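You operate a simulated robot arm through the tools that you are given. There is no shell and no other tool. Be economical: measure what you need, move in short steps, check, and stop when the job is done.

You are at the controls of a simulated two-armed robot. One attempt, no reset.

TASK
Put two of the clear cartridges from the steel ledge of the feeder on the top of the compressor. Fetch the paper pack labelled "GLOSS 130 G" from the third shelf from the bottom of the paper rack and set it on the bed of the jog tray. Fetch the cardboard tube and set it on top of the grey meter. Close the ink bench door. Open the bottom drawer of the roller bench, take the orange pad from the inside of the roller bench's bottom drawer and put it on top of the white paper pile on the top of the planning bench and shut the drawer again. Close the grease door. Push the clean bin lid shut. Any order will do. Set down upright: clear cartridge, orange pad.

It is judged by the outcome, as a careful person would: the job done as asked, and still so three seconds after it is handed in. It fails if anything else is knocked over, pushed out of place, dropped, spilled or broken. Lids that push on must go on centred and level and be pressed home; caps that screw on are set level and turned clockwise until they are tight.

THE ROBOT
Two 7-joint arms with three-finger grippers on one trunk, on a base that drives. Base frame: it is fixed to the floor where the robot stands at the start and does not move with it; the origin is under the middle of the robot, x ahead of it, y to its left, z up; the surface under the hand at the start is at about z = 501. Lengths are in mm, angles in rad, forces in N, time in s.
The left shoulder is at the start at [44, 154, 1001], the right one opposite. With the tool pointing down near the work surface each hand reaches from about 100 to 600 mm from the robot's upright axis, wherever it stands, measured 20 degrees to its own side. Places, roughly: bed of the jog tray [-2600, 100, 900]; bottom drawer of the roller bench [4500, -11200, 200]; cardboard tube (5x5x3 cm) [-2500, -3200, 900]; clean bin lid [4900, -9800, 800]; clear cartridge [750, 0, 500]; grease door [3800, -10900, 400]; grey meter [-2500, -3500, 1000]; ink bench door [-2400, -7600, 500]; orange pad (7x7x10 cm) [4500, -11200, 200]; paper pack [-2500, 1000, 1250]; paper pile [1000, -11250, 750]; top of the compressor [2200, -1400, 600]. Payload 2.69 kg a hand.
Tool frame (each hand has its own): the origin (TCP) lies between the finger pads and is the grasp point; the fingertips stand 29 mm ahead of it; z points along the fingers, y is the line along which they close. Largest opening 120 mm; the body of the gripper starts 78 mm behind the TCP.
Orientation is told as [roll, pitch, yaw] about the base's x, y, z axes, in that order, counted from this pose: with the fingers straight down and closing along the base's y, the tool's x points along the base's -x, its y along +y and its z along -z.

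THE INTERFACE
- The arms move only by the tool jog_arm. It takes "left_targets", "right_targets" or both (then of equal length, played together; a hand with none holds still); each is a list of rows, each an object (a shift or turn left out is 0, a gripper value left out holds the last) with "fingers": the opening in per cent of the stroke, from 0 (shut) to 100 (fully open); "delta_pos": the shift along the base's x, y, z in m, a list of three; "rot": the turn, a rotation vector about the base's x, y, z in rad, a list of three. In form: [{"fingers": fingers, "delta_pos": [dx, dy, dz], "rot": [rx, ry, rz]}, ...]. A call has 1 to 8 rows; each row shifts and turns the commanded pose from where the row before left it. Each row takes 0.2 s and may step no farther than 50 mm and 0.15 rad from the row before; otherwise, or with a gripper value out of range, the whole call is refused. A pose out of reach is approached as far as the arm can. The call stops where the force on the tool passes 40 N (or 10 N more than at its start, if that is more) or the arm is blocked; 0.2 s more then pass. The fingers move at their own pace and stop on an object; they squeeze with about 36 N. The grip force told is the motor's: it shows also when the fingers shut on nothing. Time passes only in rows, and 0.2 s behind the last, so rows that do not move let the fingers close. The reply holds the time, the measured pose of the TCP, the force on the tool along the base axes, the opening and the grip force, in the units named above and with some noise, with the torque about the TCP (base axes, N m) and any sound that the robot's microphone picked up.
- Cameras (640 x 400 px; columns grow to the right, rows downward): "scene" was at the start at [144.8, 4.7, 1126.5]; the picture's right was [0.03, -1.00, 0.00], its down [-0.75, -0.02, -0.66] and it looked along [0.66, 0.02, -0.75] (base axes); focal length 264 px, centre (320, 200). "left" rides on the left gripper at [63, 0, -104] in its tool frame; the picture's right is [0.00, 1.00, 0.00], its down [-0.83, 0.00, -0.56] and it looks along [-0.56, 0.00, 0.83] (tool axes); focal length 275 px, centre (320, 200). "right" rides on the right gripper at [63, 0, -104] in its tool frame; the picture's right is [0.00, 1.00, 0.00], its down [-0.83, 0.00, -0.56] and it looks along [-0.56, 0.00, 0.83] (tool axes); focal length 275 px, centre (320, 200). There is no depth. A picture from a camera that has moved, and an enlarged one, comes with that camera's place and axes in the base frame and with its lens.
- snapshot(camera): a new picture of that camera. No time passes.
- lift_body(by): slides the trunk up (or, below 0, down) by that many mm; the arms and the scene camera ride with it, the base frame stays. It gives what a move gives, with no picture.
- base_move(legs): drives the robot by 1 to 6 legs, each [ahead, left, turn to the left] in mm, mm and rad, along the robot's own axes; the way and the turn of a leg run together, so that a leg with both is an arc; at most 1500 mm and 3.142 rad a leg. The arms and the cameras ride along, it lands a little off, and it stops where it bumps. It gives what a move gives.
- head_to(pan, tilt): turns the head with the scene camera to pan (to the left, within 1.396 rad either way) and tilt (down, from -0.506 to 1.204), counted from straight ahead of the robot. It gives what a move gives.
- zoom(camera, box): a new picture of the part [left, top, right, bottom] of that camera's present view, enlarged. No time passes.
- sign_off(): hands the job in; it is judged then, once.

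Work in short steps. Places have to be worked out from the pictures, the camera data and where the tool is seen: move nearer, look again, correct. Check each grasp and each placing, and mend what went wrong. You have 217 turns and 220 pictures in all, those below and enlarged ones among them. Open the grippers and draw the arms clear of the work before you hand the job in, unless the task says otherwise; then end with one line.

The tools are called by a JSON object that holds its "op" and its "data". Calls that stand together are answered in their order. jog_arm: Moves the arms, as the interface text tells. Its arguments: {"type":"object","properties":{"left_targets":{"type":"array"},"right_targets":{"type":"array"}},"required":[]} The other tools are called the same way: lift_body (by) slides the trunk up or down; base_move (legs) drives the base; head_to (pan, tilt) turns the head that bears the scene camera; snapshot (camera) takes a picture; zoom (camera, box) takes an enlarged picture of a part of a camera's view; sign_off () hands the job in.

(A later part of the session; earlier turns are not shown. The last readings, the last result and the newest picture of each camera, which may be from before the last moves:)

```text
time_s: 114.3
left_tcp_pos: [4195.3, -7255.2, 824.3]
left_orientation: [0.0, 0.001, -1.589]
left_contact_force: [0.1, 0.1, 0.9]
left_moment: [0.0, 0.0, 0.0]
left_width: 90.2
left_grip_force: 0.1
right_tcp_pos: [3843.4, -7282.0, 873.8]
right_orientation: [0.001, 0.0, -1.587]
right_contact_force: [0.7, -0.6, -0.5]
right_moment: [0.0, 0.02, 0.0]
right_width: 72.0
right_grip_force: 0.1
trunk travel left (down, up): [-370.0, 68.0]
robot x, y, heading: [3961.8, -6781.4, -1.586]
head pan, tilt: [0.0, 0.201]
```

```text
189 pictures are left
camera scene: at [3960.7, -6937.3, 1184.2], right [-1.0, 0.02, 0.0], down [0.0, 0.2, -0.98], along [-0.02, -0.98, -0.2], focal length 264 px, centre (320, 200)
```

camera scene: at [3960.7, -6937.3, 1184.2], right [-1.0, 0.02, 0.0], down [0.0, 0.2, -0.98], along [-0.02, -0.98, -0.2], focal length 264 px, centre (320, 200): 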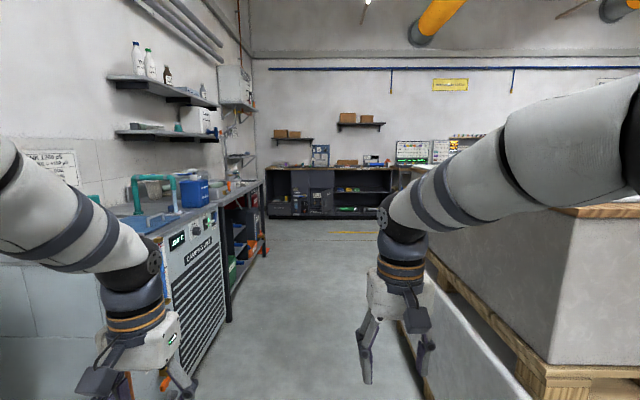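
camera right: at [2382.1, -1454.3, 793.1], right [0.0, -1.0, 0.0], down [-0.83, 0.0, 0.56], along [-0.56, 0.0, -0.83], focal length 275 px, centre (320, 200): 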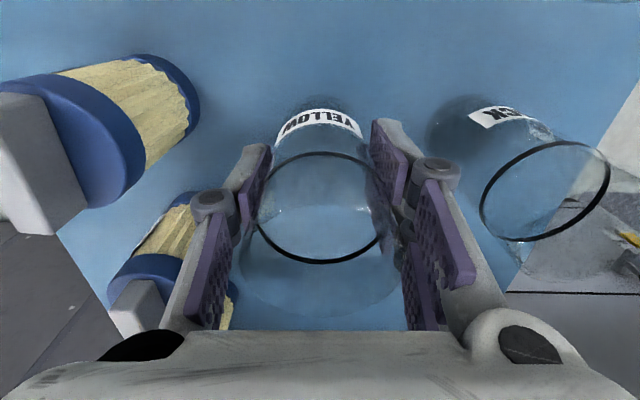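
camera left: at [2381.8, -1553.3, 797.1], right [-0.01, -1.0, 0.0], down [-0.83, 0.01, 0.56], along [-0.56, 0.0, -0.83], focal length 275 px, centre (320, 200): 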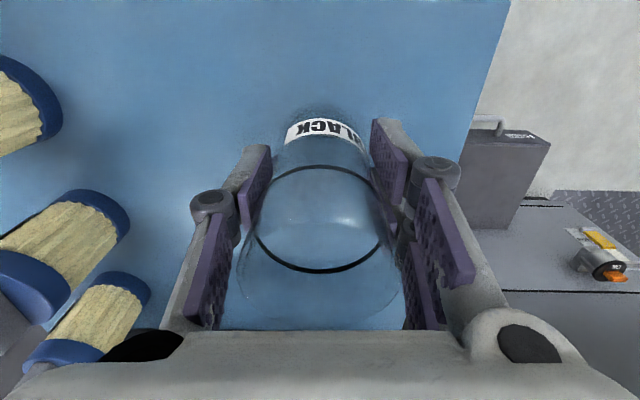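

The corridor is about 1.2 m wide and I'm centred. I advance and look again.

{"op": "base_move", "data": {"legs": [[1300, 0, 0.015]]}}

{"op": "snapshot", "data": {"camera": "scene"}}

{"op": "head_to", "data": {"pan": 0.6, "tilt": 0.3}}

{"op": "snapshot", "data": {"camera": "scene"}}

```text
time_s: 120.8
left_tcp_pos: [4166.8, -8550.0, 822.7]
left_orientation: [0.0, -0.001, -1.596]
left_contact_force: [-0.1, -0.2, -0.2]
left_moment: [-0.02, 0.02, -0.04]
left_width: 90.1
left_grip_force: 0.1
right_tcp_pos: [3814.6, -8574.6, 874.0]
right_orientation: [0.0, 0.001, -1.595]
right_contact_force: [0.1, -0.2, -0.4]
right_moment: [0.0, -0.02, 0.0]
right_width: 72.1
right_grip_force: 0.1
trunk travel left (down, up): [-370.0, 68.0]
robot x, y, heading: [3937.3, -8070.4, -1.593]
head pan, tilt: [0.0, 0.201]
```

```text
188 pictures are left
camera scene: at [3933.6, -8231.5, 1184.2], right [-1.0, 0.02, 0.0], down [0.0, 0.2, -0.98], along [-0.02, -0.98, -0.2], focal length 264 px, centre (320, 200)
```

scene: 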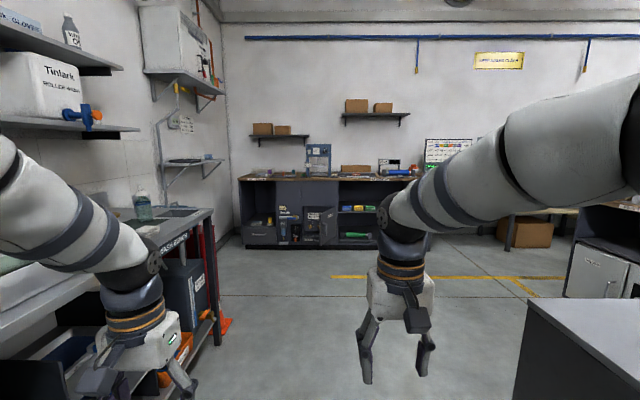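

```text
time_s: 121.8
left_tcp_pos: [4166.1, -8550.4, 823.0]
left_orientation: [0.0, 0.0, -1.596]
left_contact_force: [-0.9, -0.3, -0.3]
left_moment: [0.03, 0.02, 0.03]
left_width: 90.1
left_grip_force: 0.1
right_tcp_pos: [3814.0, -8573.7, 873.7]
right_orientation: [0.0, -0.002, -1.595]
right_contact_force: [-0.6, 0.2, -1.2]
right_moment: [0.0, -0.06, -0.03]
right_width: 71.9
right_grip_force: 0.1
trunk travel left (down, up): [-370.0, 68.0]
robot x, y, heading: [3933.5, -8073.4, -1.597]
head pan, tilt: [0.6, 0.3]
```

```text
187 pictures are left
camera scene: at [3986.6, -8216.4, 1175.0], right [-0.84, -0.54, 0.0], down [-0.16, 0.25, -0.96], along [0.52, -0.8, -0.3], focal length 264 px, centre (320, 200)
```

scene: 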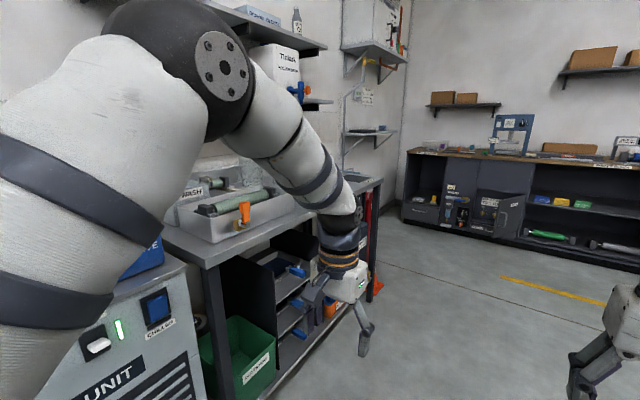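

The roller bench is on the far wall; the clean bin should be in the bench on the left. I advance and look left.

{"op": "base_move", "data": {"legs": [[800, 0, 0.02]]}}

{"op": "snapshot", "data": {"camera": "scene"}}

{"op": "head_to", "data": {"pan": 0.0, "tilt": 0.3}}

{"op": "snapshot", "data": {"camera": "scene"}}

```text
time_s: 126.2
left_tcp_pos: [4161.5, -9357.6, 823.9]
left_orientation: [-0.001, 0.0, -1.579]
left_contact_force: [-0.2, 0.1, 0.7]
left_moment: [0.01, -0.02, -0.02]
left_width: 90.4
left_grip_force: 0.0
right_tcp_pos: [3807.5, -9387.0, 873.8]
right_orientation: [-0.001, -0.002, -1.578]
right_contact_force: [-0.5, 0.4, 0.2]
right_moment: [0.01, 0.05, -0.03]
right_width: 72.1
right_grip_force: 0.1
trunk travel left (down, up): [-370.0, 68.0]
robot x, y, heading: [3921.7, -8884.2, -1.581]
head pan, tilt: [0.6, 0.3]
```

```text
186 pictures are left
camera scene: at [3975.6, -9026.8, 1174.9], right [-0.83, -0.56, 0.0], down [-0.16, 0.25, -0.96], along [0.53, -0.79, -0.3], focal length 264 px, centre (320, 200)
```

scene: 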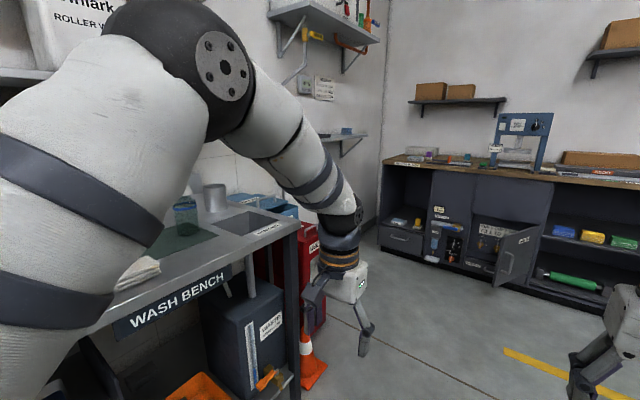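

```text
time_s: 127.2
left_tcp_pos: [4160.4, -9357.0, 823.2]
left_orientation: [0.0, 0.0, -1.578]
left_contact_force: [-0.3, 0.0, -0.5]
left_moment: [0.02, 0.0, -0.03]
left_width: 90.0
left_grip_force: 0.0
right_tcp_pos: [3808.3, -9385.8, 873.3]
right_orientation: [0.0, -0.003, -1.58]
right_contact_force: [0.7, 0.0, 0.1]
right_moment: [0.0, 0.01, -0.02]
right_width: 72.1
right_grip_force: 0.1
trunk travel left (down, up): [-370.0, 68.0]
robot x, y, heading: [3925.2, -8883.2, -1.58]
head pan, tilt: [0.0, 0.3]
```

```text
185 pictures are left
camera scene: at [3922.8, -9042.4, 1174.9], right [-1.0, 0.01, 0.0], down [0.0, 0.3, -0.96], along [-0.01, -0.96, -0.3], focal length 264 px, centre (320, 200)
```

scene: 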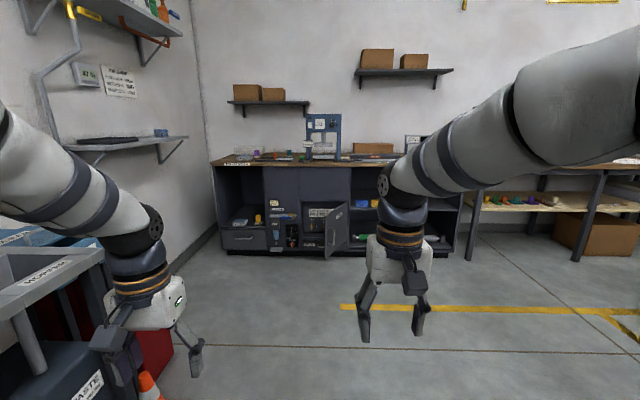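

The bins stand beyond the wash bench end, with a traffic cone in front. I drive to y≈-9600 and turn left to face them.

{"op": "base_move", "data": {"legs": [[800, -50, 0], [0, 0, 1.58]]}}

{"op": "head_to", "data": {"pan": 0, "tilt": 0.5}}

{"op": "snapshot", "data": {"camera": "scene"}}

```text
time_s: 135.3
left_tcp_pos: [4341.1, -9446.3, 822.8]
left_orientation: [0.0, 0.0, 0.0]
left_contact_force: [-0.3, 0.5, 0.1]
left_moment: [-0.02, -0.04, 0.01]
left_width: 90.0
left_grip_force: 0.0
right_tcp_pos: [4373.1, -9798.8, 874.1]
right_orientation: [0.0, -0.002, -0.002]
right_contact_force: [-1.2, -0.4, 0.4]
right_moment: [-0.01, -0.01, 0.01]
right_width: 72.2
right_grip_force: 0.0
trunk travel left (down, up): [-370.0, 68.0]
robot x, y, heading: [3870.5, -9686.2, 0.001]
head pan, tilt: [0.0, 0.3]
```

```text
time_s: 136.0
left_tcp_pos: [4341.2, -9446.3, 822.7]
left_orientation: [-0.001, 0.001, -0.002]
left_contact_force: [-0.4, -0.6, 0.5]
left_moment: [-0.01, -0.02, 0.03]
left_width: 90.2
left_grip_force: 0.0
right_tcp_pos: [4372.1, -9799.2, 874.3]
right_orientation: [0.0, -0.003, -0.001]
right_contact_force: [0.6, -0.2, 1.1]
right_moment: [0.0, 0.02, -0.01]
right_width: 71.9
right_grip_force: 0.0
trunk travel left (down, up): [-370.0, 68.0]
robot x, y, heading: [3871.4, -9685.0, -0.005]
head pan, tilt: [0.0, 0.499]
```

```text
184 pictures are left
camera scene: at [4027.3, -9683.0, 1156.6], right [0.0, -1.0, 0.0], down [-0.48, 0.0, -0.88], along [0.88, 0.0, -0.48], focal length 264 px, centre (320, 200)
```

scene: 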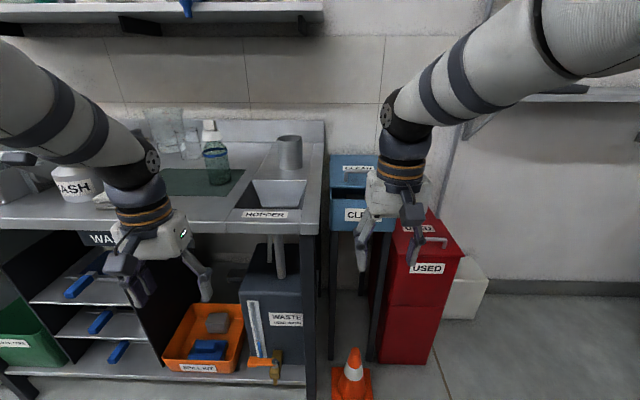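

The blue "CLEAN" bin is behind my right hand. I move that hand aside to see the lid.

{"op": "jog_arm", "data": {"right_targets": [{"delta_pos": [0, -0.05, 0]}, {"delta_pos": [0, -0.05, 0]}, {"delta_pos": [0, -0.05, 0]}, {"delta_pos": [-0.03, -0.04, 0]}]}}

{"op": "zoom", "data": {"camera": "scene", "box": [290, 130, 490, 260]}}

```text
time_s: 137.0
left_tcp_pos: [4340.5, -9445.8, 824.2]
left_orientation: [-0.001, -0.002, -0.002]
left_contact_force: [-0.1, -0.2, -0.1]
left_moment: [-0.02, -0.02, 0.0]
left_width: 90.2
left_grip_force: 0.1
right_tcp_pos: [4341.5, -9988.1, 873.8]
right_orientation: [0.0, -0.003, -0.001]
right_contact_force: [0.7, 0.2, 0.5]
right_moment: [-0.02, 0.03, -0.02]
right_width: 71.8
right_grip_force: 0.0
trunk travel left (down, up): [-370.0, 68.0]
robot x, y, heading: [3867.1, -9684.5, -0.003]
head pan, tilt: [0.0, 0.499]
```

```text
3.08 times, centred on (390, 195) of scene
camera zoom: at [4026.6, -9683.3, 1156.7], right [0.0, -1.0, 0.0], down [-0.48, 0.0, -0.88], along [0.88, 0.0, -0.48], focal length 813 px, centre (105, 215)
```

zoom: 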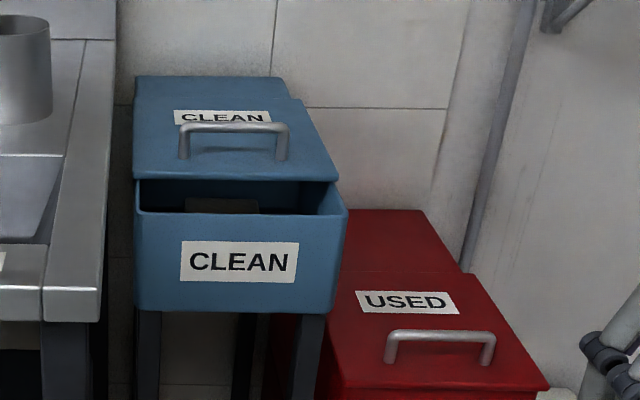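

The clean lid seems to slide back over a rear cover (front rim x≈4690, lid front ≈4740). I retract the left hand, raise the right, and approach for a closer look.

{"op": "jog_arm", "data": {"left_targets": [{"delta_pos": [-0.045, 0, 0.01]}, {"delta_pos": [-0.045, 0, 0.01]}, {"delta_pos": [-0.045, 0, 0.01]}, {"delta_pos": [-0.045, 0, 0.01]}], "right_targets": [{"delta_pos": [0, 0, 0.04]}, {"delta_pos": [0, 0, 0.04]}, {"delta_pos": [0, 0.0, 0.02]}, {"delta_pos": [0, 0, 0]}]}}

{"op": "base_move", "data": {"legs": [[200, 75, 0]]}}

{"op": "snapshot", "data": {"camera": "right"}}

{"op": "snapshot", "data": {"camera": "scene"}}

```text
time_s: 138.0
left_tcp_pos: [4200.8, -9402.6, 816.5]
left_orientation: [-0.002, -0.001, -0.003]
left_contact_force: [0.6, -0.2, -0.2]
left_moment: [-0.01, 0.03, -0.02]
left_width: 89.9
left_grip_force: 0.1
left hand out of reach, approached as far as the arm can: row 2, 3, 4
right_tcp_pos: [4341.8, -9986.9, 975.8]
right_orientation: [0.001, -0.003, -0.003]
right_contact_force: [0.2, 0.1, 0.1]
right_moment: [0.04, 0.0, 0.02]
right_width: 71.8
right_grip_force: 0.1
trunk travel left (down, up): [-370.0, 68.0]
robot x, y, heading: [3870.3, -9685.1, -0.002]
head pan, tilt: [0.0, 0.499]
```

```text
time_s: 139.7
left_tcp_pos: [4397.1, -9326.1, 815.7]
left_orientation: [-0.001, 0.001, 0.0]
left_contact_force: [0.7, 1.0, -0.7]
left_moment: [-0.02, 0.05, 0.03]
left_width: 89.7
left_grip_force: 0.0
right_tcp_pos: [4540.5, -9910.8, 975.6]
right_orientation: [0.0, 0.0, 0.0]
right_contact_force: [-0.1, -0.4, -0.2]
right_moment: [-0.01, 0.04, 0.01]
right_width: 72.0
right_grip_force: 0.0
trunk travel left (down, up): [-370.0, 68.0]
robot x, y, heading: [4067.5, -9612.9, 0.0]
head pan, tilt: [0.0, 0.499]
```

```text
182 pictures are left
camera right: at [4476.6, -9911.6, 1079.5], right [-0.01, 1.0, 0.0], down [0.83, 0.0, 0.56], along [0.56, 0.0, -0.83], focal length 275 px, centre (320, 200)
```

right: 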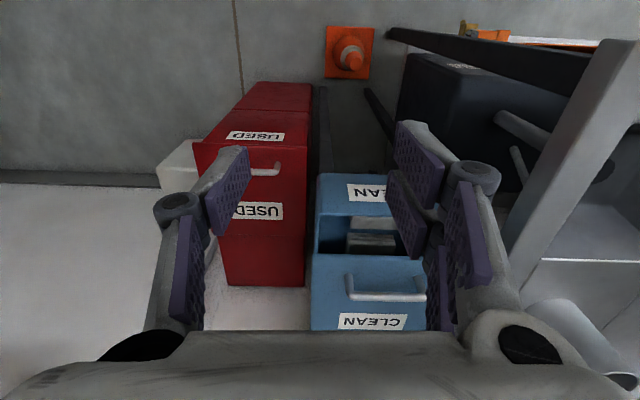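

```text
181 pictures are left
camera scene: at [4224.9, -9607.0, 1156.4], right [0.0, -1.0, 0.0], down [-0.48, 0.0, -0.88], along [0.88, 0.0, -0.48], focal length 264 px, centre (320, 200)
```

scene: 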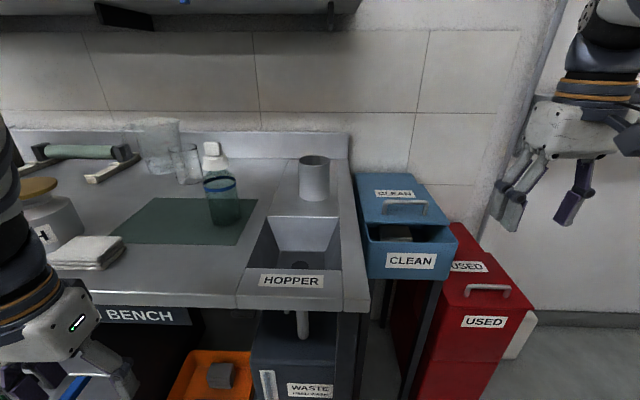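

{"op": "zoom", "data": {"camera": "scene", "box": [345, 160, 475, 290]}}

{"op": "zoom", "data": {"camera": "right", "box": [180, 100, 480, 340]}}

```text
3.08 times, centred on (410, 225) of scene
camera zoom: at [4224.9, -9607.0, 1156.4], right [0.0, -1.0, 0.0], down [-0.48, 0.0, -0.88], along [0.88, 0.0, -0.48], focal length 813 px, centre (43, 123)
```

zoom: 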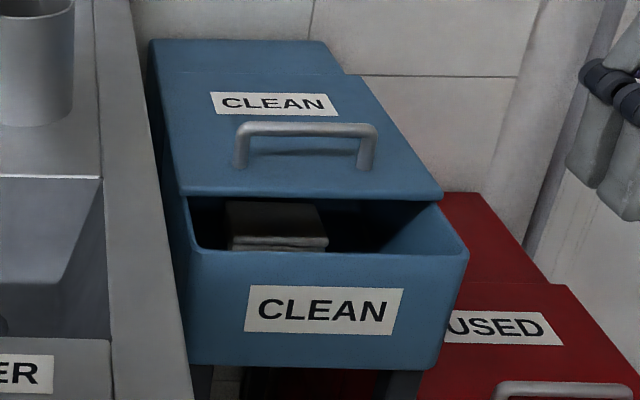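

```text
1.67 times, centred on (330, 220) of right
camera zoom: at [4476.6, -9911.6, 1079.5], right [-0.01, 1.0, 0.0], down [0.83, 0.0, 0.56], along [0.56, 0.0, -0.83], focal length 459 px, centre (303, 167)
```

zoom: 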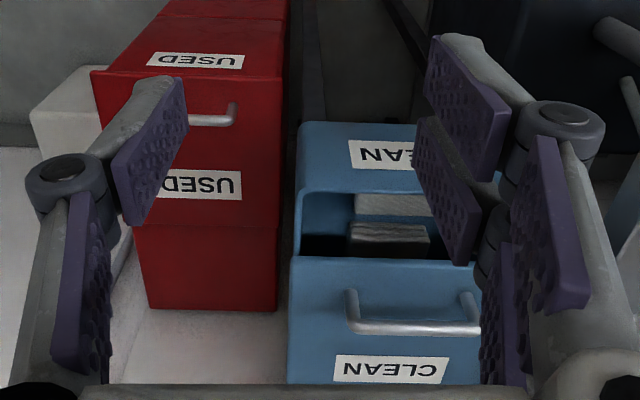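

The lid is a slide: its front edge is at x≈4760, needing ~62 mm toward the robot; handle bar at x≈4791, z≈843, y −9874…−9761. I check my base's clearance to the cone.

{"op": "head_to", "data": {"pan": -0.3, "tilt": 1.15}}

{"op": "snapshot", "data": {"camera": "scene"}}

```text
time_s: 140.7
left_tcp_pos: [4396.9, -9327.6, 816.0]
left_orientation: [-0.002, 0.001, 0.0]
left_contact_force: [-0.2, -0.2, 0.2]
left_moment: [-0.02, -0.02, 0.0]
left_width: 90.2
left_grip_force: 0.1
right_tcp_pos: [4540.1, -9910.9, 976.3]
right_orientation: [0.001, -0.003, 0.001]
right_contact_force: [0.4, 1.1, 0.3]
right_moment: [0.01, 0.0, 0.01]
right_width: 72.0
right_grip_force: 0.0
trunk travel left (down, up): [-370.0, 68.0]
robot x, y, heading: [4063.8, -9609.7, -0.001]
head pan, tilt: [-0.3, 1.15]
```

```text
178 pictures are left
camera scene: at [4190.1, -9624.8, 1106.0], right [-0.29, -0.96, 0.0], down [-0.87, 0.27, -0.41], along [0.39, -0.12, -0.91], focal length 264 px, centre (320, 200)
```

scene: 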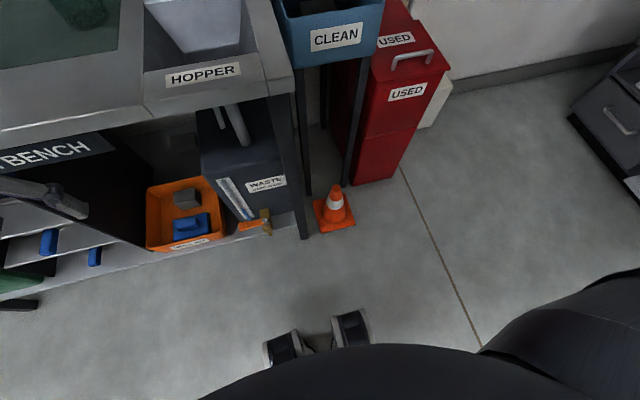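

Base front reaches only ~120 mm ahead of its axis, the cone starts at x≈4507, so I can advance 150 mm. I raise the left hand over bench level first.

{"op": "jog_arm", "data": {"left_targets": [{"delta_pos": [0, 0.0, 0.045]}, {"delta_pos": [0, 0, 0.045]}, {"delta_pos": [0, 0, 0.045]}]}}

{"op": "base_move", "data": {"legs": [[150, 0, 0]]}}

{"op": "head_to", "data": {"pan": -0.25, "tilt": 0.6}}

{"op": "snapshot", "data": {"camera": "scene"}}

```text
time_s: 141.5
left_tcp_pos: [4428.5, -9276.4, 923.8]
left_orientation: [-0.004, 0.003, 0.002]
left_contact_force: [0.2, 0.2, 0.4]
left_moment: [-0.01, 0.0, 0.02]
left_width: 89.8
left_grip_force: 0.1
left hand out of reach, approached as far as the arm can: row 1, 2, 3
right_tcp_pos: [4539.3, -9911.1, 975.3]
right_orientation: [0.001, -0.002, 0.0]
right_contact_force: [-0.9, 0.2, -0.2]
right_moment: [0.0, -0.02, -0.01]
right_width: 72.1
right_grip_force: 0.1
trunk travel left (down, up): [-370.0, 68.0]
robot x, y, heading: [4066.8, -9610.7, 0.005]
head pan, tilt: [-0.3, 1.15]
```

```text
time_s: 142.9
left_tcp_pos: [4576.2, -9279.2, 922.5]
left_orientation: [-0.004, 0.003, -0.002]
left_contact_force: [0.8, 0.3, 0.8]
left_moment: [0.01, 0.03, 0.03]
left_width: 90.1
left_grip_force: 0.0
right_tcp_pos: [4684.4, -9911.8, 975.6]
right_orientation: [0.0, 0.0, -0.001]
right_contact_force: [-0.4, 0.0, 0.0]
right_moment: [0.0, 0.0, -0.02]
right_width: 72.0
right_grip_force: 0.2
trunk travel left (down, up): [-370.0, 68.0]
robot x, y, heading: [4211.8, -9607.6, 0.0]
head pan, tilt: [-0.3, 1.15]
```

```text
time_s: 143.8
left_tcp_pos: [4576.5, -9279.4, 921.8]
left_orientation: [-0.003, 0.003, -0.002]
left_contact_force: [-0.2, -0.7, -0.2]
left_moment: [0.01, 0.03, -0.03]
left_width: 90.1
left_grip_force: 0.0
right_tcp_pos: [4684.7, -9912.3, 975.3]
right_orientation: [0.002, 0.0, -0.001]
right_contact_force: [-0.6, 0.6, -0.7]
right_moment: [0.0, -0.02, -0.02]
right_width: 72.3
right_grip_force: 0.1
trunk travel left (down, up): [-370.0, 68.0]
robot x, y, heading: [4210.9, -9608.1, -0.003]
head pan, tilt: [-0.25, 0.6]
```

```text
177 pictures are left
camera scene: at [4364.3, -9629.5, 1147.4], right [-0.25, -0.97, 0.0], down [-0.55, 0.14, -0.82], along [0.8, -0.21, -0.57], focal length 264 px, centre (320, 200)
```

scene: 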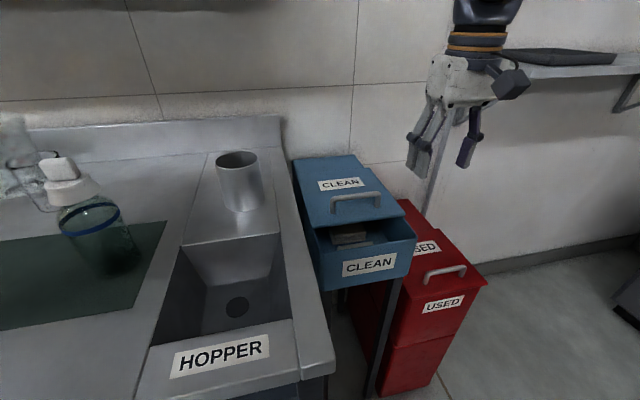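

I close the right fingers and move behind the handle, above it.

{"op": "jog_arm", "data": {"right_targets": [{"delta_pos": [0, 0.045, 0], "fingers": 0}, {"delta_pos": [0, 0.045, 0]}, {"delta_pos": [0.045, 0.004, 0]}, {"delta_pos": [0.045, 0, 0]}, {"delta_pos": [0.044, 0, -0.02]}]}}

{"op": "snapshot", "data": {"camera": "scene"}}

{"op": "snapshot", "data": {"camera": "right"}}

```text
time_s: 145.0
left_tcp_pos: [4574.2, -9276.8, 922.5]
left_orientation: [-0.005, 0.002, -0.002]
left_contact_force: [-0.3, 0.4, -0.1]
left_moment: [0.01, -0.02, -0.02]
left_width: 90.2
left_grip_force: 0.0
right_tcp_pos: [4790.3, -9817.9, 948.4]
right_orientation: [0.0, 0.0, -0.005]
right_contact_force: [-0.5, 0.3, 0.1]
right_moment: [-0.01, -0.02, 0.02]
right_width: 0.0
right_grip_force: 28.9
right hand out of reach, approached as far as the arm can: row 5
trunk travel left (down, up): [-370.0, 68.0]
robot x, y, heading: [4211.6, -9607.9, -0.007]
head pan, tilt: [-0.25, 0.6]
```

```text
176 pictures are left
camera scene: at [4363.5, -9629.0, 1147.6], right [-0.25, -0.97, 0.0], down [-0.55, 0.14, -0.83], along [0.8, -0.21, -0.56], focal length 264 px, centre (320, 200)
```

scene: 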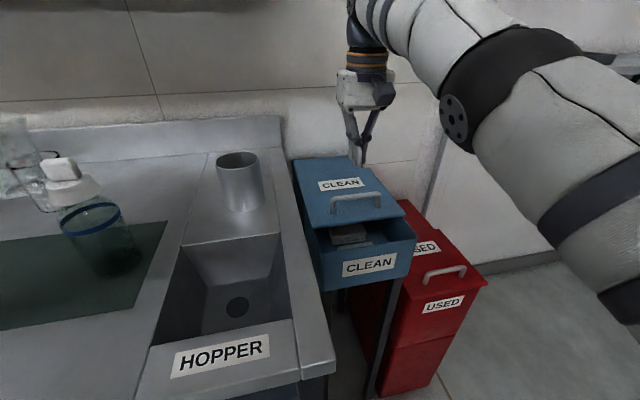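

```text
175 pictures are left
camera right: at [4727.8, -9817.2, 1052.8], right [0.0, 1.0, 0.0], down [0.83, 0.0, 0.56], along [0.56, 0.0, -0.83], focal length 275 px, centre (320, 200)
```

right: 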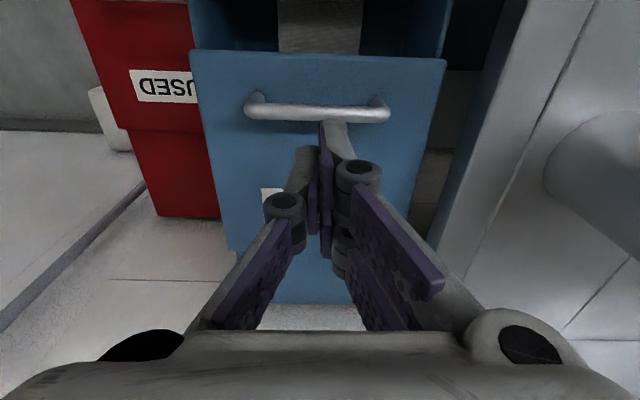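

Reach limit at x=4790; I move the base 60 mm forward (cone still >100 mm away), then lower behind the bar.

{"op": "base_move", "data": {"legs": [[60, 0, 0]]}}

{"op": "snapshot", "data": {"camera": "right"}}

```text
time_s: 146.0
left_tcp_pos: [4634.5, -9279.3, 920.9]
left_orientation: [-0.004, 0.004, -0.004]
left_contact_force: [0.6, -0.3, 0.0]
left_moment: [0.05, 0.03, -0.04]
left_width: 90.1
left_grip_force: 0.0
right_tcp_pos: [4850.4, -9816.7, 947.4]
right_orientation: [-0.001, 0.001, -0.003]
right_contact_force: [0.0, 0.5, -0.3]
right_moment: [-0.01, 0.01, 0.03]
right_width: 0.0
right_grip_force: 28.6
trunk travel left (down, up): [-370.0, 68.0]
robot x, y, heading: [4272.0, -9611.4, -0.004]
head pan, tilt: [-0.25, 0.6]
```

```text
174 pictures are left
camera right: at [4787.1, -9818.0, 1051.4], right [0.0, 1.0, 0.0], down [0.83, 0.0, 0.56], along [0.56, 0.0, -0.83], focal length 275 px, centre (320, 200)
```

right: 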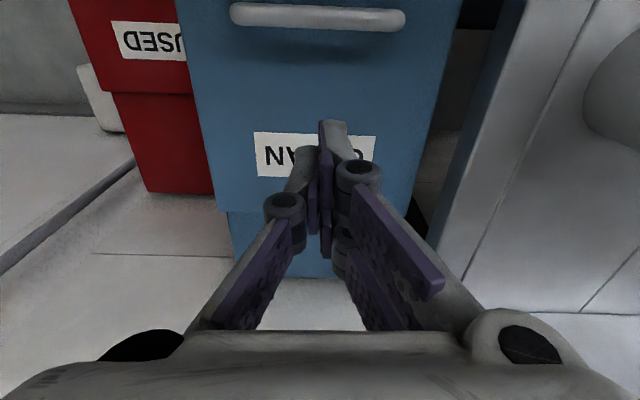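

{"op": "jog_arm", "data": {"right_targets": [{"delta_pos": [-0.015, 0, -0.045]}, {"delta_pos": [0, 0, -0.045]}]}}

{"op": "snapshot", "data": {"camera": "right"}}

{"op": "zoom", "data": {"camera": "scene", "box": [240, 60, 480, 300]}}

```text
time_s: 146.6
left_tcp_pos: [4633.2, -9278.7, 922.7]
left_orientation: [-0.004, 0.003, -0.003]
left_contact_force: [-0.3, 0.1, 0.1]
left_moment: [0.01, 0.02, -0.01]
left_width: 90.0
left_grip_force: 0.1
right_tcp_pos: [4835.2, -9814.6, 857.9]
right_orientation: [0.001, -0.003, -0.003]
right_contact_force: [-0.2, -0.6, -0.5]
right_moment: [-0.01, 0.01, 0.0]
right_width: 0.0
right_grip_force: 28.7
trunk travel left (down, up): [-370.0, 68.0]
robot x, y, heading: [4265.0, -9612.0, -0.002]
head pan, tilt: [-0.25, 0.6]
```

```text
173 pictures are left
camera right: at [4771.5, -9815.3, 961.7], right [0.0, 1.0, 0.0], down [0.83, 0.0, 0.56], along [0.56, 0.0, -0.83], focal length 275 px, centre (320, 200)
```

right: 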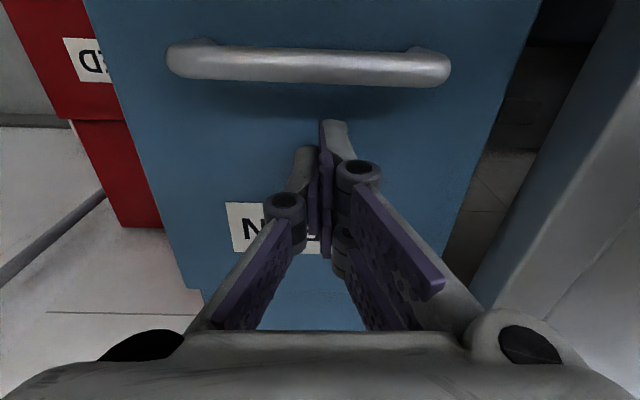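

```text
1.67 times, centred on (360, 180) of scene
camera zoom: at [4422.0, -9629.8, 1147.3], right [-0.25, -0.97, 0.0], down [-0.55, 0.14, -0.82], along [0.8, -0.21, -0.57], focal length 440 px, centre (253, 233)
```

zoom: 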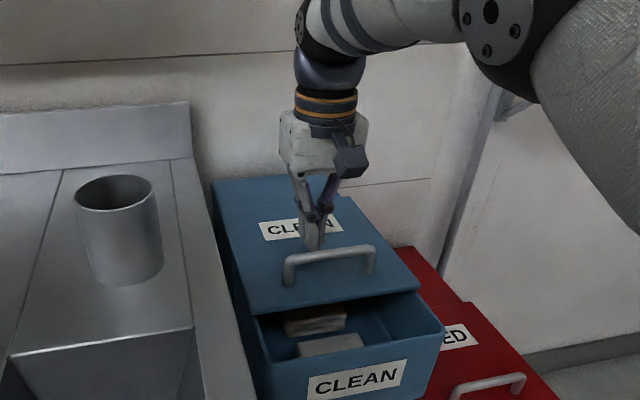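

Fingers are behind the bar. I lower 12 mm more and draw toward the robot in small steps.

{"op": "jog_arm", "data": {"right_targets": [{"delta_pos": [0, 0, -0.012]}, {"delta_pos": [-0.02, 0, 0]}, {"delta_pos": [-0.014, 0, 0]}, {"delta_pos": [-0.014, 0, 0]}, {"delta_pos": [-0.014, 0, 0]}]}}

{"op": "snapshot", "data": {"camera": "right"}}

```text
time_s: 147.8
left_tcp_pos: [4634.0, -9278.9, 923.0]
left_orientation: [-0.004, 0.002, -0.002]
left_contact_force: [0.9, -0.1, -0.6]
left_moment: [-0.02, 0.0, 0.02]
left_width: 89.9
left_grip_force: 0.0
right_tcp_pos: [4772.4, -9815.5, 846.2]
right_orientation: [-0.001, 0.0, -0.003]
right_contact_force: [0.2, -0.8, 0.2]
right_moment: [0.0, -0.01, 0.01]
right_width: 0.0
right_grip_force: 28.8
trunk travel left (down, up): [-370.0, 68.0]
robot x, y, heading: [4267.8, -9610.1, -0.004]
head pan, tilt: [-0.25, 0.6]
```

```text
171 pictures are left
camera right: at [4708.8, -9816.8, 949.9], right [0.0, 1.0, 0.0], down [0.83, 0.0, 0.56], along [0.56, 0.0, -0.83], focal length 275 px, centre (320, 200)
```

right: 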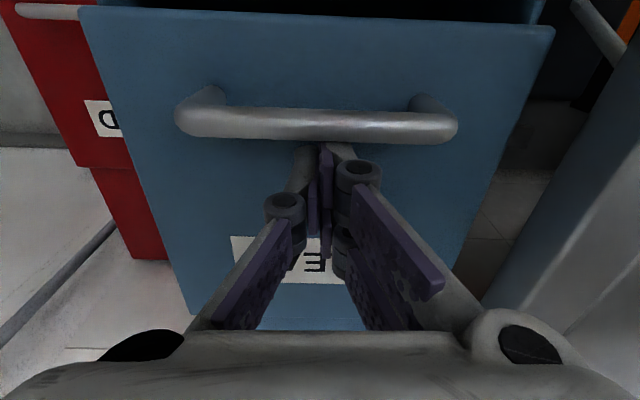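

The lid follows with little force (bar now ≈4752). I continue until it stops.

{"op": "jog_arm", "data": {"right_targets": [{"delta_pos": [-0.01, 0, 0]}, {"delta_pos": [-0.008, 0, 0]}, {"delta_pos": [-0.006, 0, 0]}, {"delta_pos": [-0.004, 0, 0]}, {"delta_pos": [-0.004, 0, 0]}]}}

{"op": "zoom", "data": {"camera": "scene", "box": [240, 120, 480, 360]}}

```text
time_s: 149.0
left_tcp_pos: [4634.6, -9278.8, 921.2]
left_orientation: [-0.004, 0.003, -0.003]
left_contact_force: [0.8, 0.1, -0.2]
left_moment: [-0.02, 0.01, -0.02]
left_width: 90.1
left_grip_force: 0.1
right_tcp_pos: [4742.7, -9817.7, 844.3]
right_orientation: [-0.001, -0.006, -0.003]
right_contact_force: [15.0, 0.8, -1.7]
right_moment: [-0.06, -0.03, -0.11]
right_width: 0.0
right_grip_force: 28.4
trunk travel left (down, up): [-370.0, 68.0]
robot x, y, heading: [4268.7, -9611.7, -0.007]
head pan, tilt: [-0.25, 0.6]
```

```text
1.67 times, centred on (360, 240) of scene
camera zoom: at [4423.2, -9629.7, 1147.2], right [-0.25, -0.97, 0.0], down [-0.55, 0.14, -0.82], along [0.8, -0.21, -0.57], focal length 440 px, centre (253, 133)
```

zoom: 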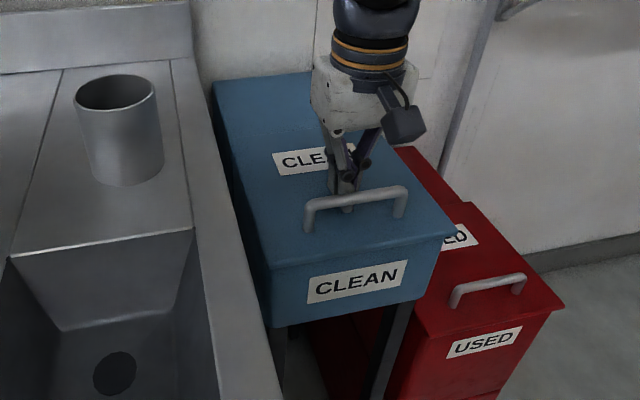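

It looks shut, with 15 N resisting. A final small push, then I retreat.

{"op": "jog_arm", "data": {"right_targets": [{"delta_pos": [-0.003, 0, 0]}, {"delta_pos": [0.012, 0, 0]}, {"delta_pos": [0.005, 0, 0.045]}, {"delta_pos": [0, 0, 0.05]}, {"delta_pos": [-0.045, 0, 0.02]}, {"delta_pos": [-0.045, 0, 0]}]}}

{"op": "base_move", "data": {"legs": [[-450, 0, 0]]}}

{"op": "snapshot", "data": {"camera": "scene"}}

```text
time_s: 150.4
left_tcp_pos: [4634.1, -9279.2, 922.3]
left_orientation: [-0.005, 0.004, -0.004]
left_contact_force: [1.0, -0.3, -0.6]
left_moment: [-0.02, 0.01, -0.01]
left_width: 89.8
left_grip_force: 0.0
right_tcp_pos: [4724.4, -9840.4, 951.3]
right_orientation: [0.006, 0.004, -0.006]
right_contact_force: [0.4, 0.7, 0.3]
right_moment: [-0.04, 0.0, 0.02]
right_width: 0.2
right_grip_force: 28.2
right hand out of reach, approached as far as the arm can: row 5, 6
trunk travel left (down, up): [-370.0, 68.0]
robot x, y, heading: [4271.1, -9611.9, -0.006]
head pan, tilt: [-0.25, 0.6]
```

```text
time_s: 153.1
left_tcp_pos: [4185.0, -9276.2, 921.8]
left_orientation: [-0.003, 0.001, 0.002]
left_contact_force: [0.2, 0.0, -0.2]
left_moment: [-0.02, 0.0, -0.03]
left_width: 89.8
left_grip_force: 0.0
right_tcp_pos: [4281.0, -9837.1, 952.1]
right_orientation: [0.002, 0.002, 0.003]
right_contact_force: [-0.2, -0.4, 0.1]
right_moment: [0.0, -0.04, 0.02]
right_width: 0.1
right_grip_force: 28.1
trunk travel left (down, up): [-370.0, 68.0]
robot x, y, heading: [3822.4, -9610.0, 0.008]
head pan, tilt: [-0.25, 0.6]
```

```text
169 pictures are left
camera scene: at [3977.1, -9627.4, 1154.9], right [-0.22, -0.97, 0.0], down [-0.48, 0.11, -0.87], along [0.85, -0.19, -0.49], focal length 264 px, centre (320, 200)
```

scene: 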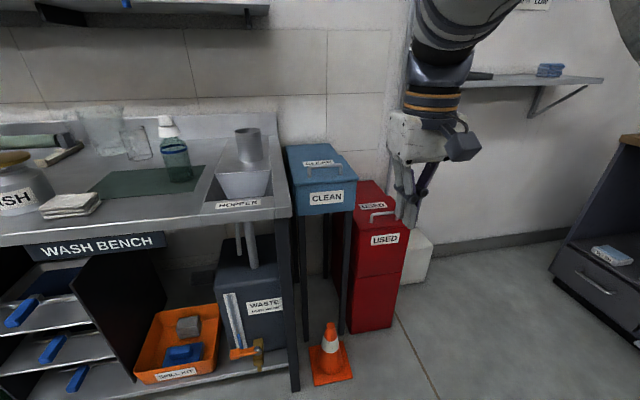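

Lid shut, cone untouched. I turn to the roller bench and look at it.

{"op": "base_move", "data": {"legs": [[0, 0, -1.579], [300, 300, 0]]}}

{"op": "head_to", "data": {"pan": 0, "tilt": 0.5}}

{"op": "snapshot", "data": {"camera": "scene"}}

```text
time_s: 159.8
left_tcp_pos: [4446.0, -10287.1, 922.0]
left_orientation: [-0.004, 0.004, -1.588]
left_contact_force: [1.1, -0.3, 0.7]
left_moment: [0.05, 0.02, -0.01]
left_width: 90.1
left_grip_force: 0.0
right_tcp_pos: [3882.7, -10371.7, 952.7]
right_orientation: [0.003, 0.003, -1.587]
right_contact_force: [-0.3, 0.0, -0.6]
right_moment: [0.02, -0.04, 0.02]
right_width: 0.0
right_grip_force: 28.5
trunk travel left (down, up): [-370.0, 68.0]
robot x, y, heading: [4121.8, -9918.6, -1.587]
head pan, tilt: [-0.25, 0.6]
```

```text
time_s: 160.6
left_tcp_pos: [4445.0, -10285.7, 922.0]
left_orientation: [-0.002, 0.001, -1.59]
left_contact_force: [-0.8, 0.3, -0.8]
left_moment: [-0.01, 0.02, -0.01]
left_width: 90.0
left_grip_force: 0.0
right_tcp_pos: [3881.5, -10369.6, 952.6]
right_orientation: [0.002, 0.001, -1.588]
right_contact_force: [-0.3, -0.3, 0.1]
right_moment: [0.01, -0.01, -0.01]
right_width: 0.0
right_grip_force: 28.4
trunk travel left (down, up): [-370.0, 68.0]
robot x, y, heading: [4120.5, -9918.8, -1.589]
head pan, tilt: [0.0, 0.499]
```

```text
168 pictures are left
camera scene: at [4115.7, -10073.5, 1156.6], right [-1.0, 0.02, 0.0], down [0.01, 0.48, -0.88], along [-0.01, -0.88, -0.48], focal length 264 px, centre (320, 200)
```

scene: 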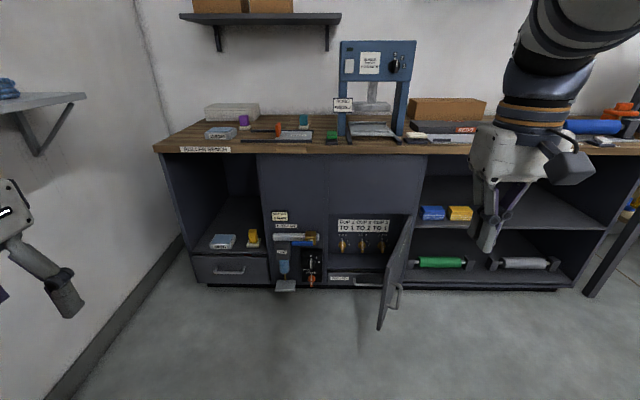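

{"op": "zoom", "data": {"camera": "scene", "box": [180, 190, 420, 340]}}

```text
2.67 times, centred on (300, 265) of scene
camera zoom: at [4115.7, -10073.5, 1156.6], right [-1.0, 0.02, 0.0], down [0.01, 0.48, -0.88], along [-0.01, -0.88, -0.48], focal length 704 px, centre (373, 27)
```

zoom: 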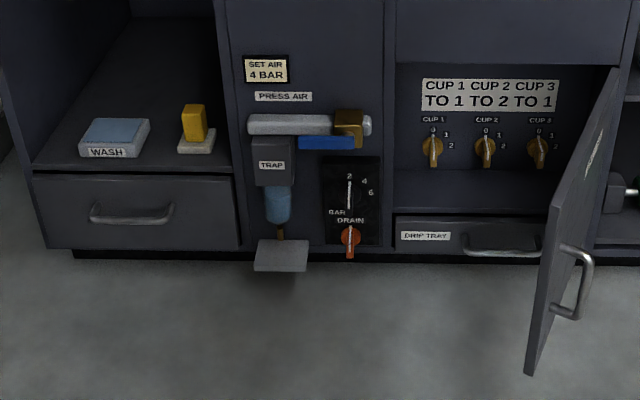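

The drawer handle is at about (4562,-11080,209). I drive in front of it, lower the trunk, and take a closer look.

{"op": "base_move", "data": {"legs": [[560, 290, 0.018]]}}

{"op": "lift_body", "data": {"by": -300}}

{"op": "head_to", "data": {"pan": 0.2, "tilt": 0.8}}

{"op": "snapshot", "data": {"camera": "scene"}}

{"op": "snapshot", "data": {"camera": "left"}}

```text
time_s: 164.1
left_tcp_pos: [4734.4, -10842.8, 921.2]
left_orientation: [-0.004, 0.001, -1.574]
left_contact_force: [0.4, 0.0, -0.1]
left_moment: [0.02, 0.0, -0.02]
left_width: 89.7
left_grip_force: 0.1
right_tcp_pos: [4172.5, -10935.8, 951.5]
right_orientation: [0.0, 0.002, -1.573]
right_contact_force: [0.4, -0.1, 0.6]
right_moment: [0.01, 0.0, -0.01]
right_width: 0.0
right_grip_force: 29.0
trunk travel left (down, up): [-370.0, 68.0]
robot x, y, heading: [4400.3, -10481.0, -1.572]
head pan, tilt: [0.0, 0.499]
```

```text
time_s: 167.1
left_tcp_pos: [4736.3, -10860.6, 496.1]
left_orientation: [-0.006, 0.396, -1.574]
left_contact_force: [0.8, 0.1, 0.0]
left_moment: [-0.06, -0.01, 0.02]
left_width: 90.0
left_grip_force: 0.1
right_tcp_pos: [4172.1, -10956.8, 487.1]
right_orientation: [0.0, 0.396, -1.575]
right_contact_force: [1.2, 0.4, 0.1]
right_moment: [0.0, 0.01, -0.01]
right_width: 0.2
right_grip_force: 28.1
trunk travel left (down, up): [-70.0, 368.0]
robot x, y, heading: [4402.3, -10479.5, -1.571]
head pan, tilt: [0.0, 0.499]
```

```text
time_s: 167.9
left_tcp_pos: [4736.3, -10858.9, 495.4]
left_orientation: [-0.007, 0.395, -1.574]
left_contact_force: [0.0, -0.3, -0.7]
left_moment: [0.0, 0.02, -0.02]
left_width: 89.9
left_grip_force: 0.1
right_tcp_pos: [4173.1, -10956.6, 487.4]
right_orientation: [0.002, 0.398, -1.573]
right_contact_force: [0.9, -0.7, 0.0]
right_moment: [-0.04, 0.01, 0.02]
right_width: 0.0
right_grip_force: 28.2
trunk travel left (down, up): [-70.0, 368.0]
robot x, y, heading: [4405.2, -10474.6, -1.573]
head pan, tilt: [0.201, 0.799]
```

```text
166 pictures are left
camera scene: at [4418.5, -10723.5, 804.8], right [-0.98, -0.2, 0.0], down [-0.14, 0.7, -0.7], along [0.14, -0.68, -0.72], focal length 264 px, centre (320, 200)
```

scene: 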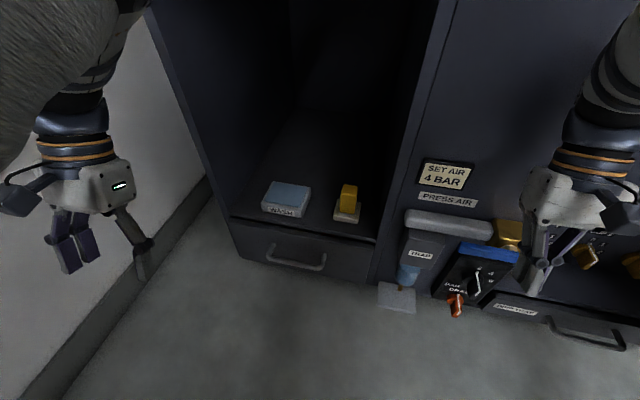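

```text
165 pictures are left
camera left: at [4736.5, -10842.8, 617.0], right [1.0, 0.0, -0.01], down [0.0, -0.98, 0.19], along [-0.01, -0.19, -0.98], focal length 275 px, centre (320, 200)
```

left: 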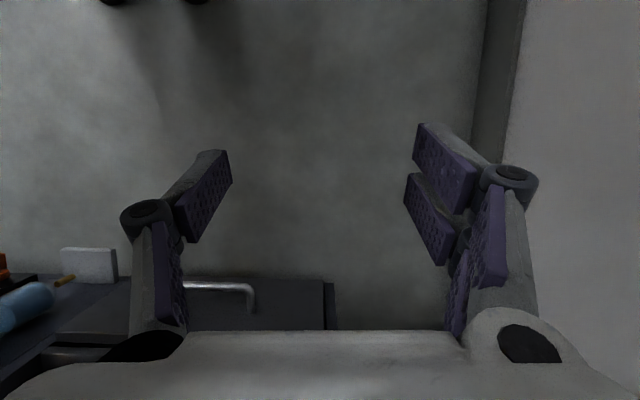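

Lowering the trunk leans the body forward (tools tilted 0.4 rad). I zoom on the handle with both cameras.

{"op": "zoom", "data": {"camera": "scene", "box": [210, 170, 390, 300]}}

{"op": "zoom", "data": {"camera": "left", "box": [120, 220, 360, 340]}}

```text
3.08 times, centred on (300, 235) of scene
camera zoom: at [4418.5, -10723.5, 804.8], right [-0.98, -0.2, 0.0], down [-0.14, 0.7, -0.7], along [0.14, -0.68, -0.72], focal length 813 px, centre (382, 92)
```

zoom: 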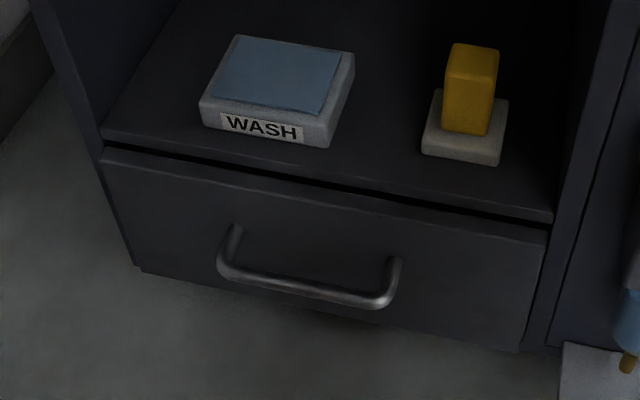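

```text
2.67 times, centred on (240, 280) of left
camera zoom: at [4736.5, -10842.8, 617.0], right [1.0, 0.0, -0.01], down [0.0, -0.98, 0.19], along [-0.01, -0.19, -0.98], focal length 734 px, centre (533, -13)
```

zoom: 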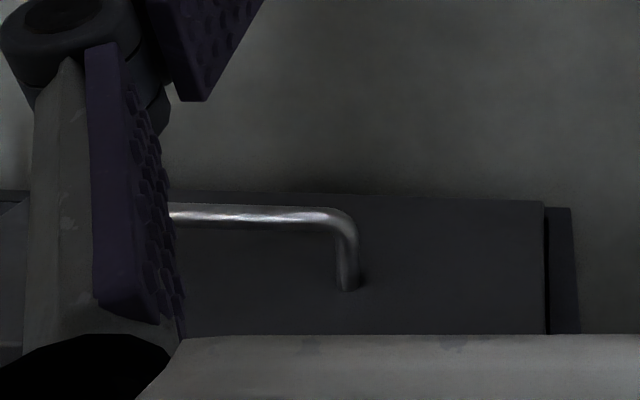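

Handle bar centre ≈(4550,-11055,218), ~37 mm gap to the drawer face (-11103). I close the left fingers, tilt them slightly forward, and move above the gap.

{"op": "jog_arm", "data": {"left_targets": [{"fingers": 0, "delta_pos": [-0.037, -0.025, 0], "rot": [-0.13, 0, 0]}, {"delta_pos": [-0.037, -0.025, 0], "rot": [-0.13, 0, 0]}, {"delta_pos": [-0.037, -0.025, 0], "rot": [-0.13, 0, 0]}, {"delta_pos": [-0.037, -0.025, 0], "rot": [-0.13, 0, 0]}, {"delta_pos": [-0.037, -0.025, 0], "rot": [-0.13, 0, 0]}, {"delta_pos": [0, 0, -0.045]}, {"delta_pos": [0, -0.03, -0.03]}]}}

{"op": "snapshot", "data": {"camera": "left"}}

{"op": "snapshot", "data": {"camera": "scene"}}

```text
time_s: 169.5
left_tcp_pos: [4628.0, -11081.1, 347.0]
left_orientation: [-0.005, -0.254, -1.573]
left_contact_force: [0.3, 0.8, -0.1]
left_moment: [-0.01, -0.02, 0.02]
left_width: 0.0
left_grip_force: 28.7
left hand out of reach, approached as far as the arm can: row 1, 2, 3, 4, 5
right_tcp_pos: [4172.7, -10957.7, 487.3]
right_orientation: [0.003, 0.398, -1.572]
right_contact_force: [-0.1, -0.7, -0.3]
right_moment: [-0.01, -0.01, -0.02]
right_width: 0.0
right_grip_force: 28.3
trunk travel left (down, up): [-70.0, 368.0]
robot x, y, heading: [4403.9, -10474.2, -1.573]
head pan, tilt: [0.201, 0.799]
```

```text
162 pictures are left
camera left: at [4628.7, -10995.6, 433.9], right [1.0, -0.01, 0.0], down [0.0, -0.66, 0.75], along [-0.01, -0.75, -0.66], focal length 275 px, centre (320, 200)
```

left: 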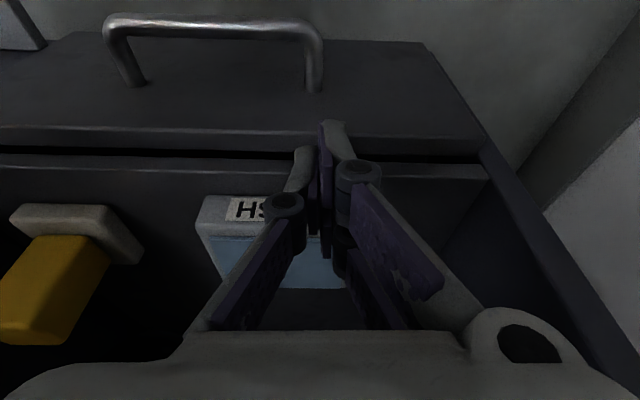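

```text
161 pictures are left
camera scene: at [4418.5, -10723.5, 804.8], right [-0.98, -0.2, 0.0], down [-0.14, 0.7, -0.7], along [0.14, -0.68, -0.72], focal length 264 px, centre (320, 200)
```

scene: 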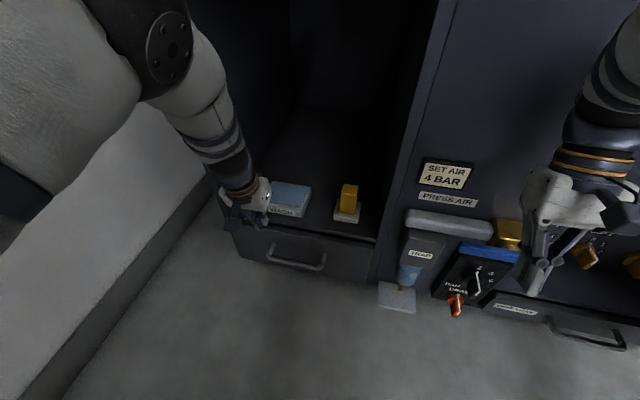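

The hand landed at (4628,-11081,347), near the shelf. I ease back a bit and shift to the handle's centre.

{"op": "jog_arm", "data": {"left_targets": [{"delta_pos": [0, 0.025, 0]}, {"delta_pos": [-0.039, 0, 0]}, {"delta_pos": [-0.039, 0, 0]}]}}

{"op": "snapshot", "data": {"camera": "left"}}

```text
time_s: 170.3
left_tcp_pos: [4550.6, -11056.2, 348.7]
left_orientation: [-0.004, -0.253, -1.573]
left_contact_force: [0.4, -0.4, 0.4]
left_moment: [0.02, 0.02, -0.01]
left_width: 0.0
left_grip_force: 29.0
right_tcp_pos: [4172.9, -10956.5, 486.1]
right_orientation: [0.001, 0.398, -1.573]
right_contact_force: [-0.3, 0.2, 0.5]
right_moment: [0.01, 0.03, 0.04]
right_width: 0.0
right_grip_force: 28.4
trunk travel left (down, up): [-70.0, 368.0]
robot x, y, heading: [4403.1, -10478.1, -1.571]
head pan, tilt: [0.201, 0.799]
```

```text
160 pictures are left
camera left: at [4551.5, -10969.7, 435.6], right [1.0, -0.01, 0.0], down [0.0, -0.67, 0.75], along [-0.01, -0.75, -0.66], focal length 275 px, centre (320, 200)
```

left: 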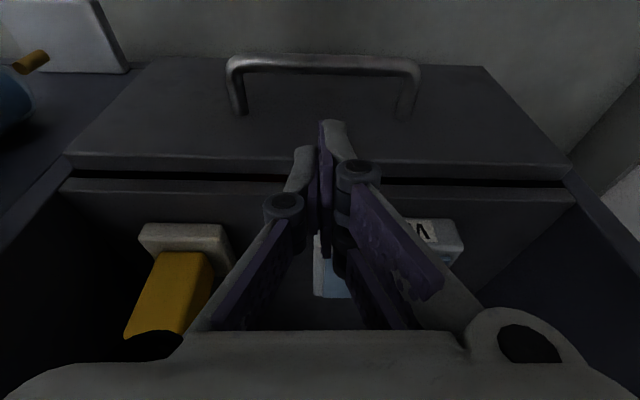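

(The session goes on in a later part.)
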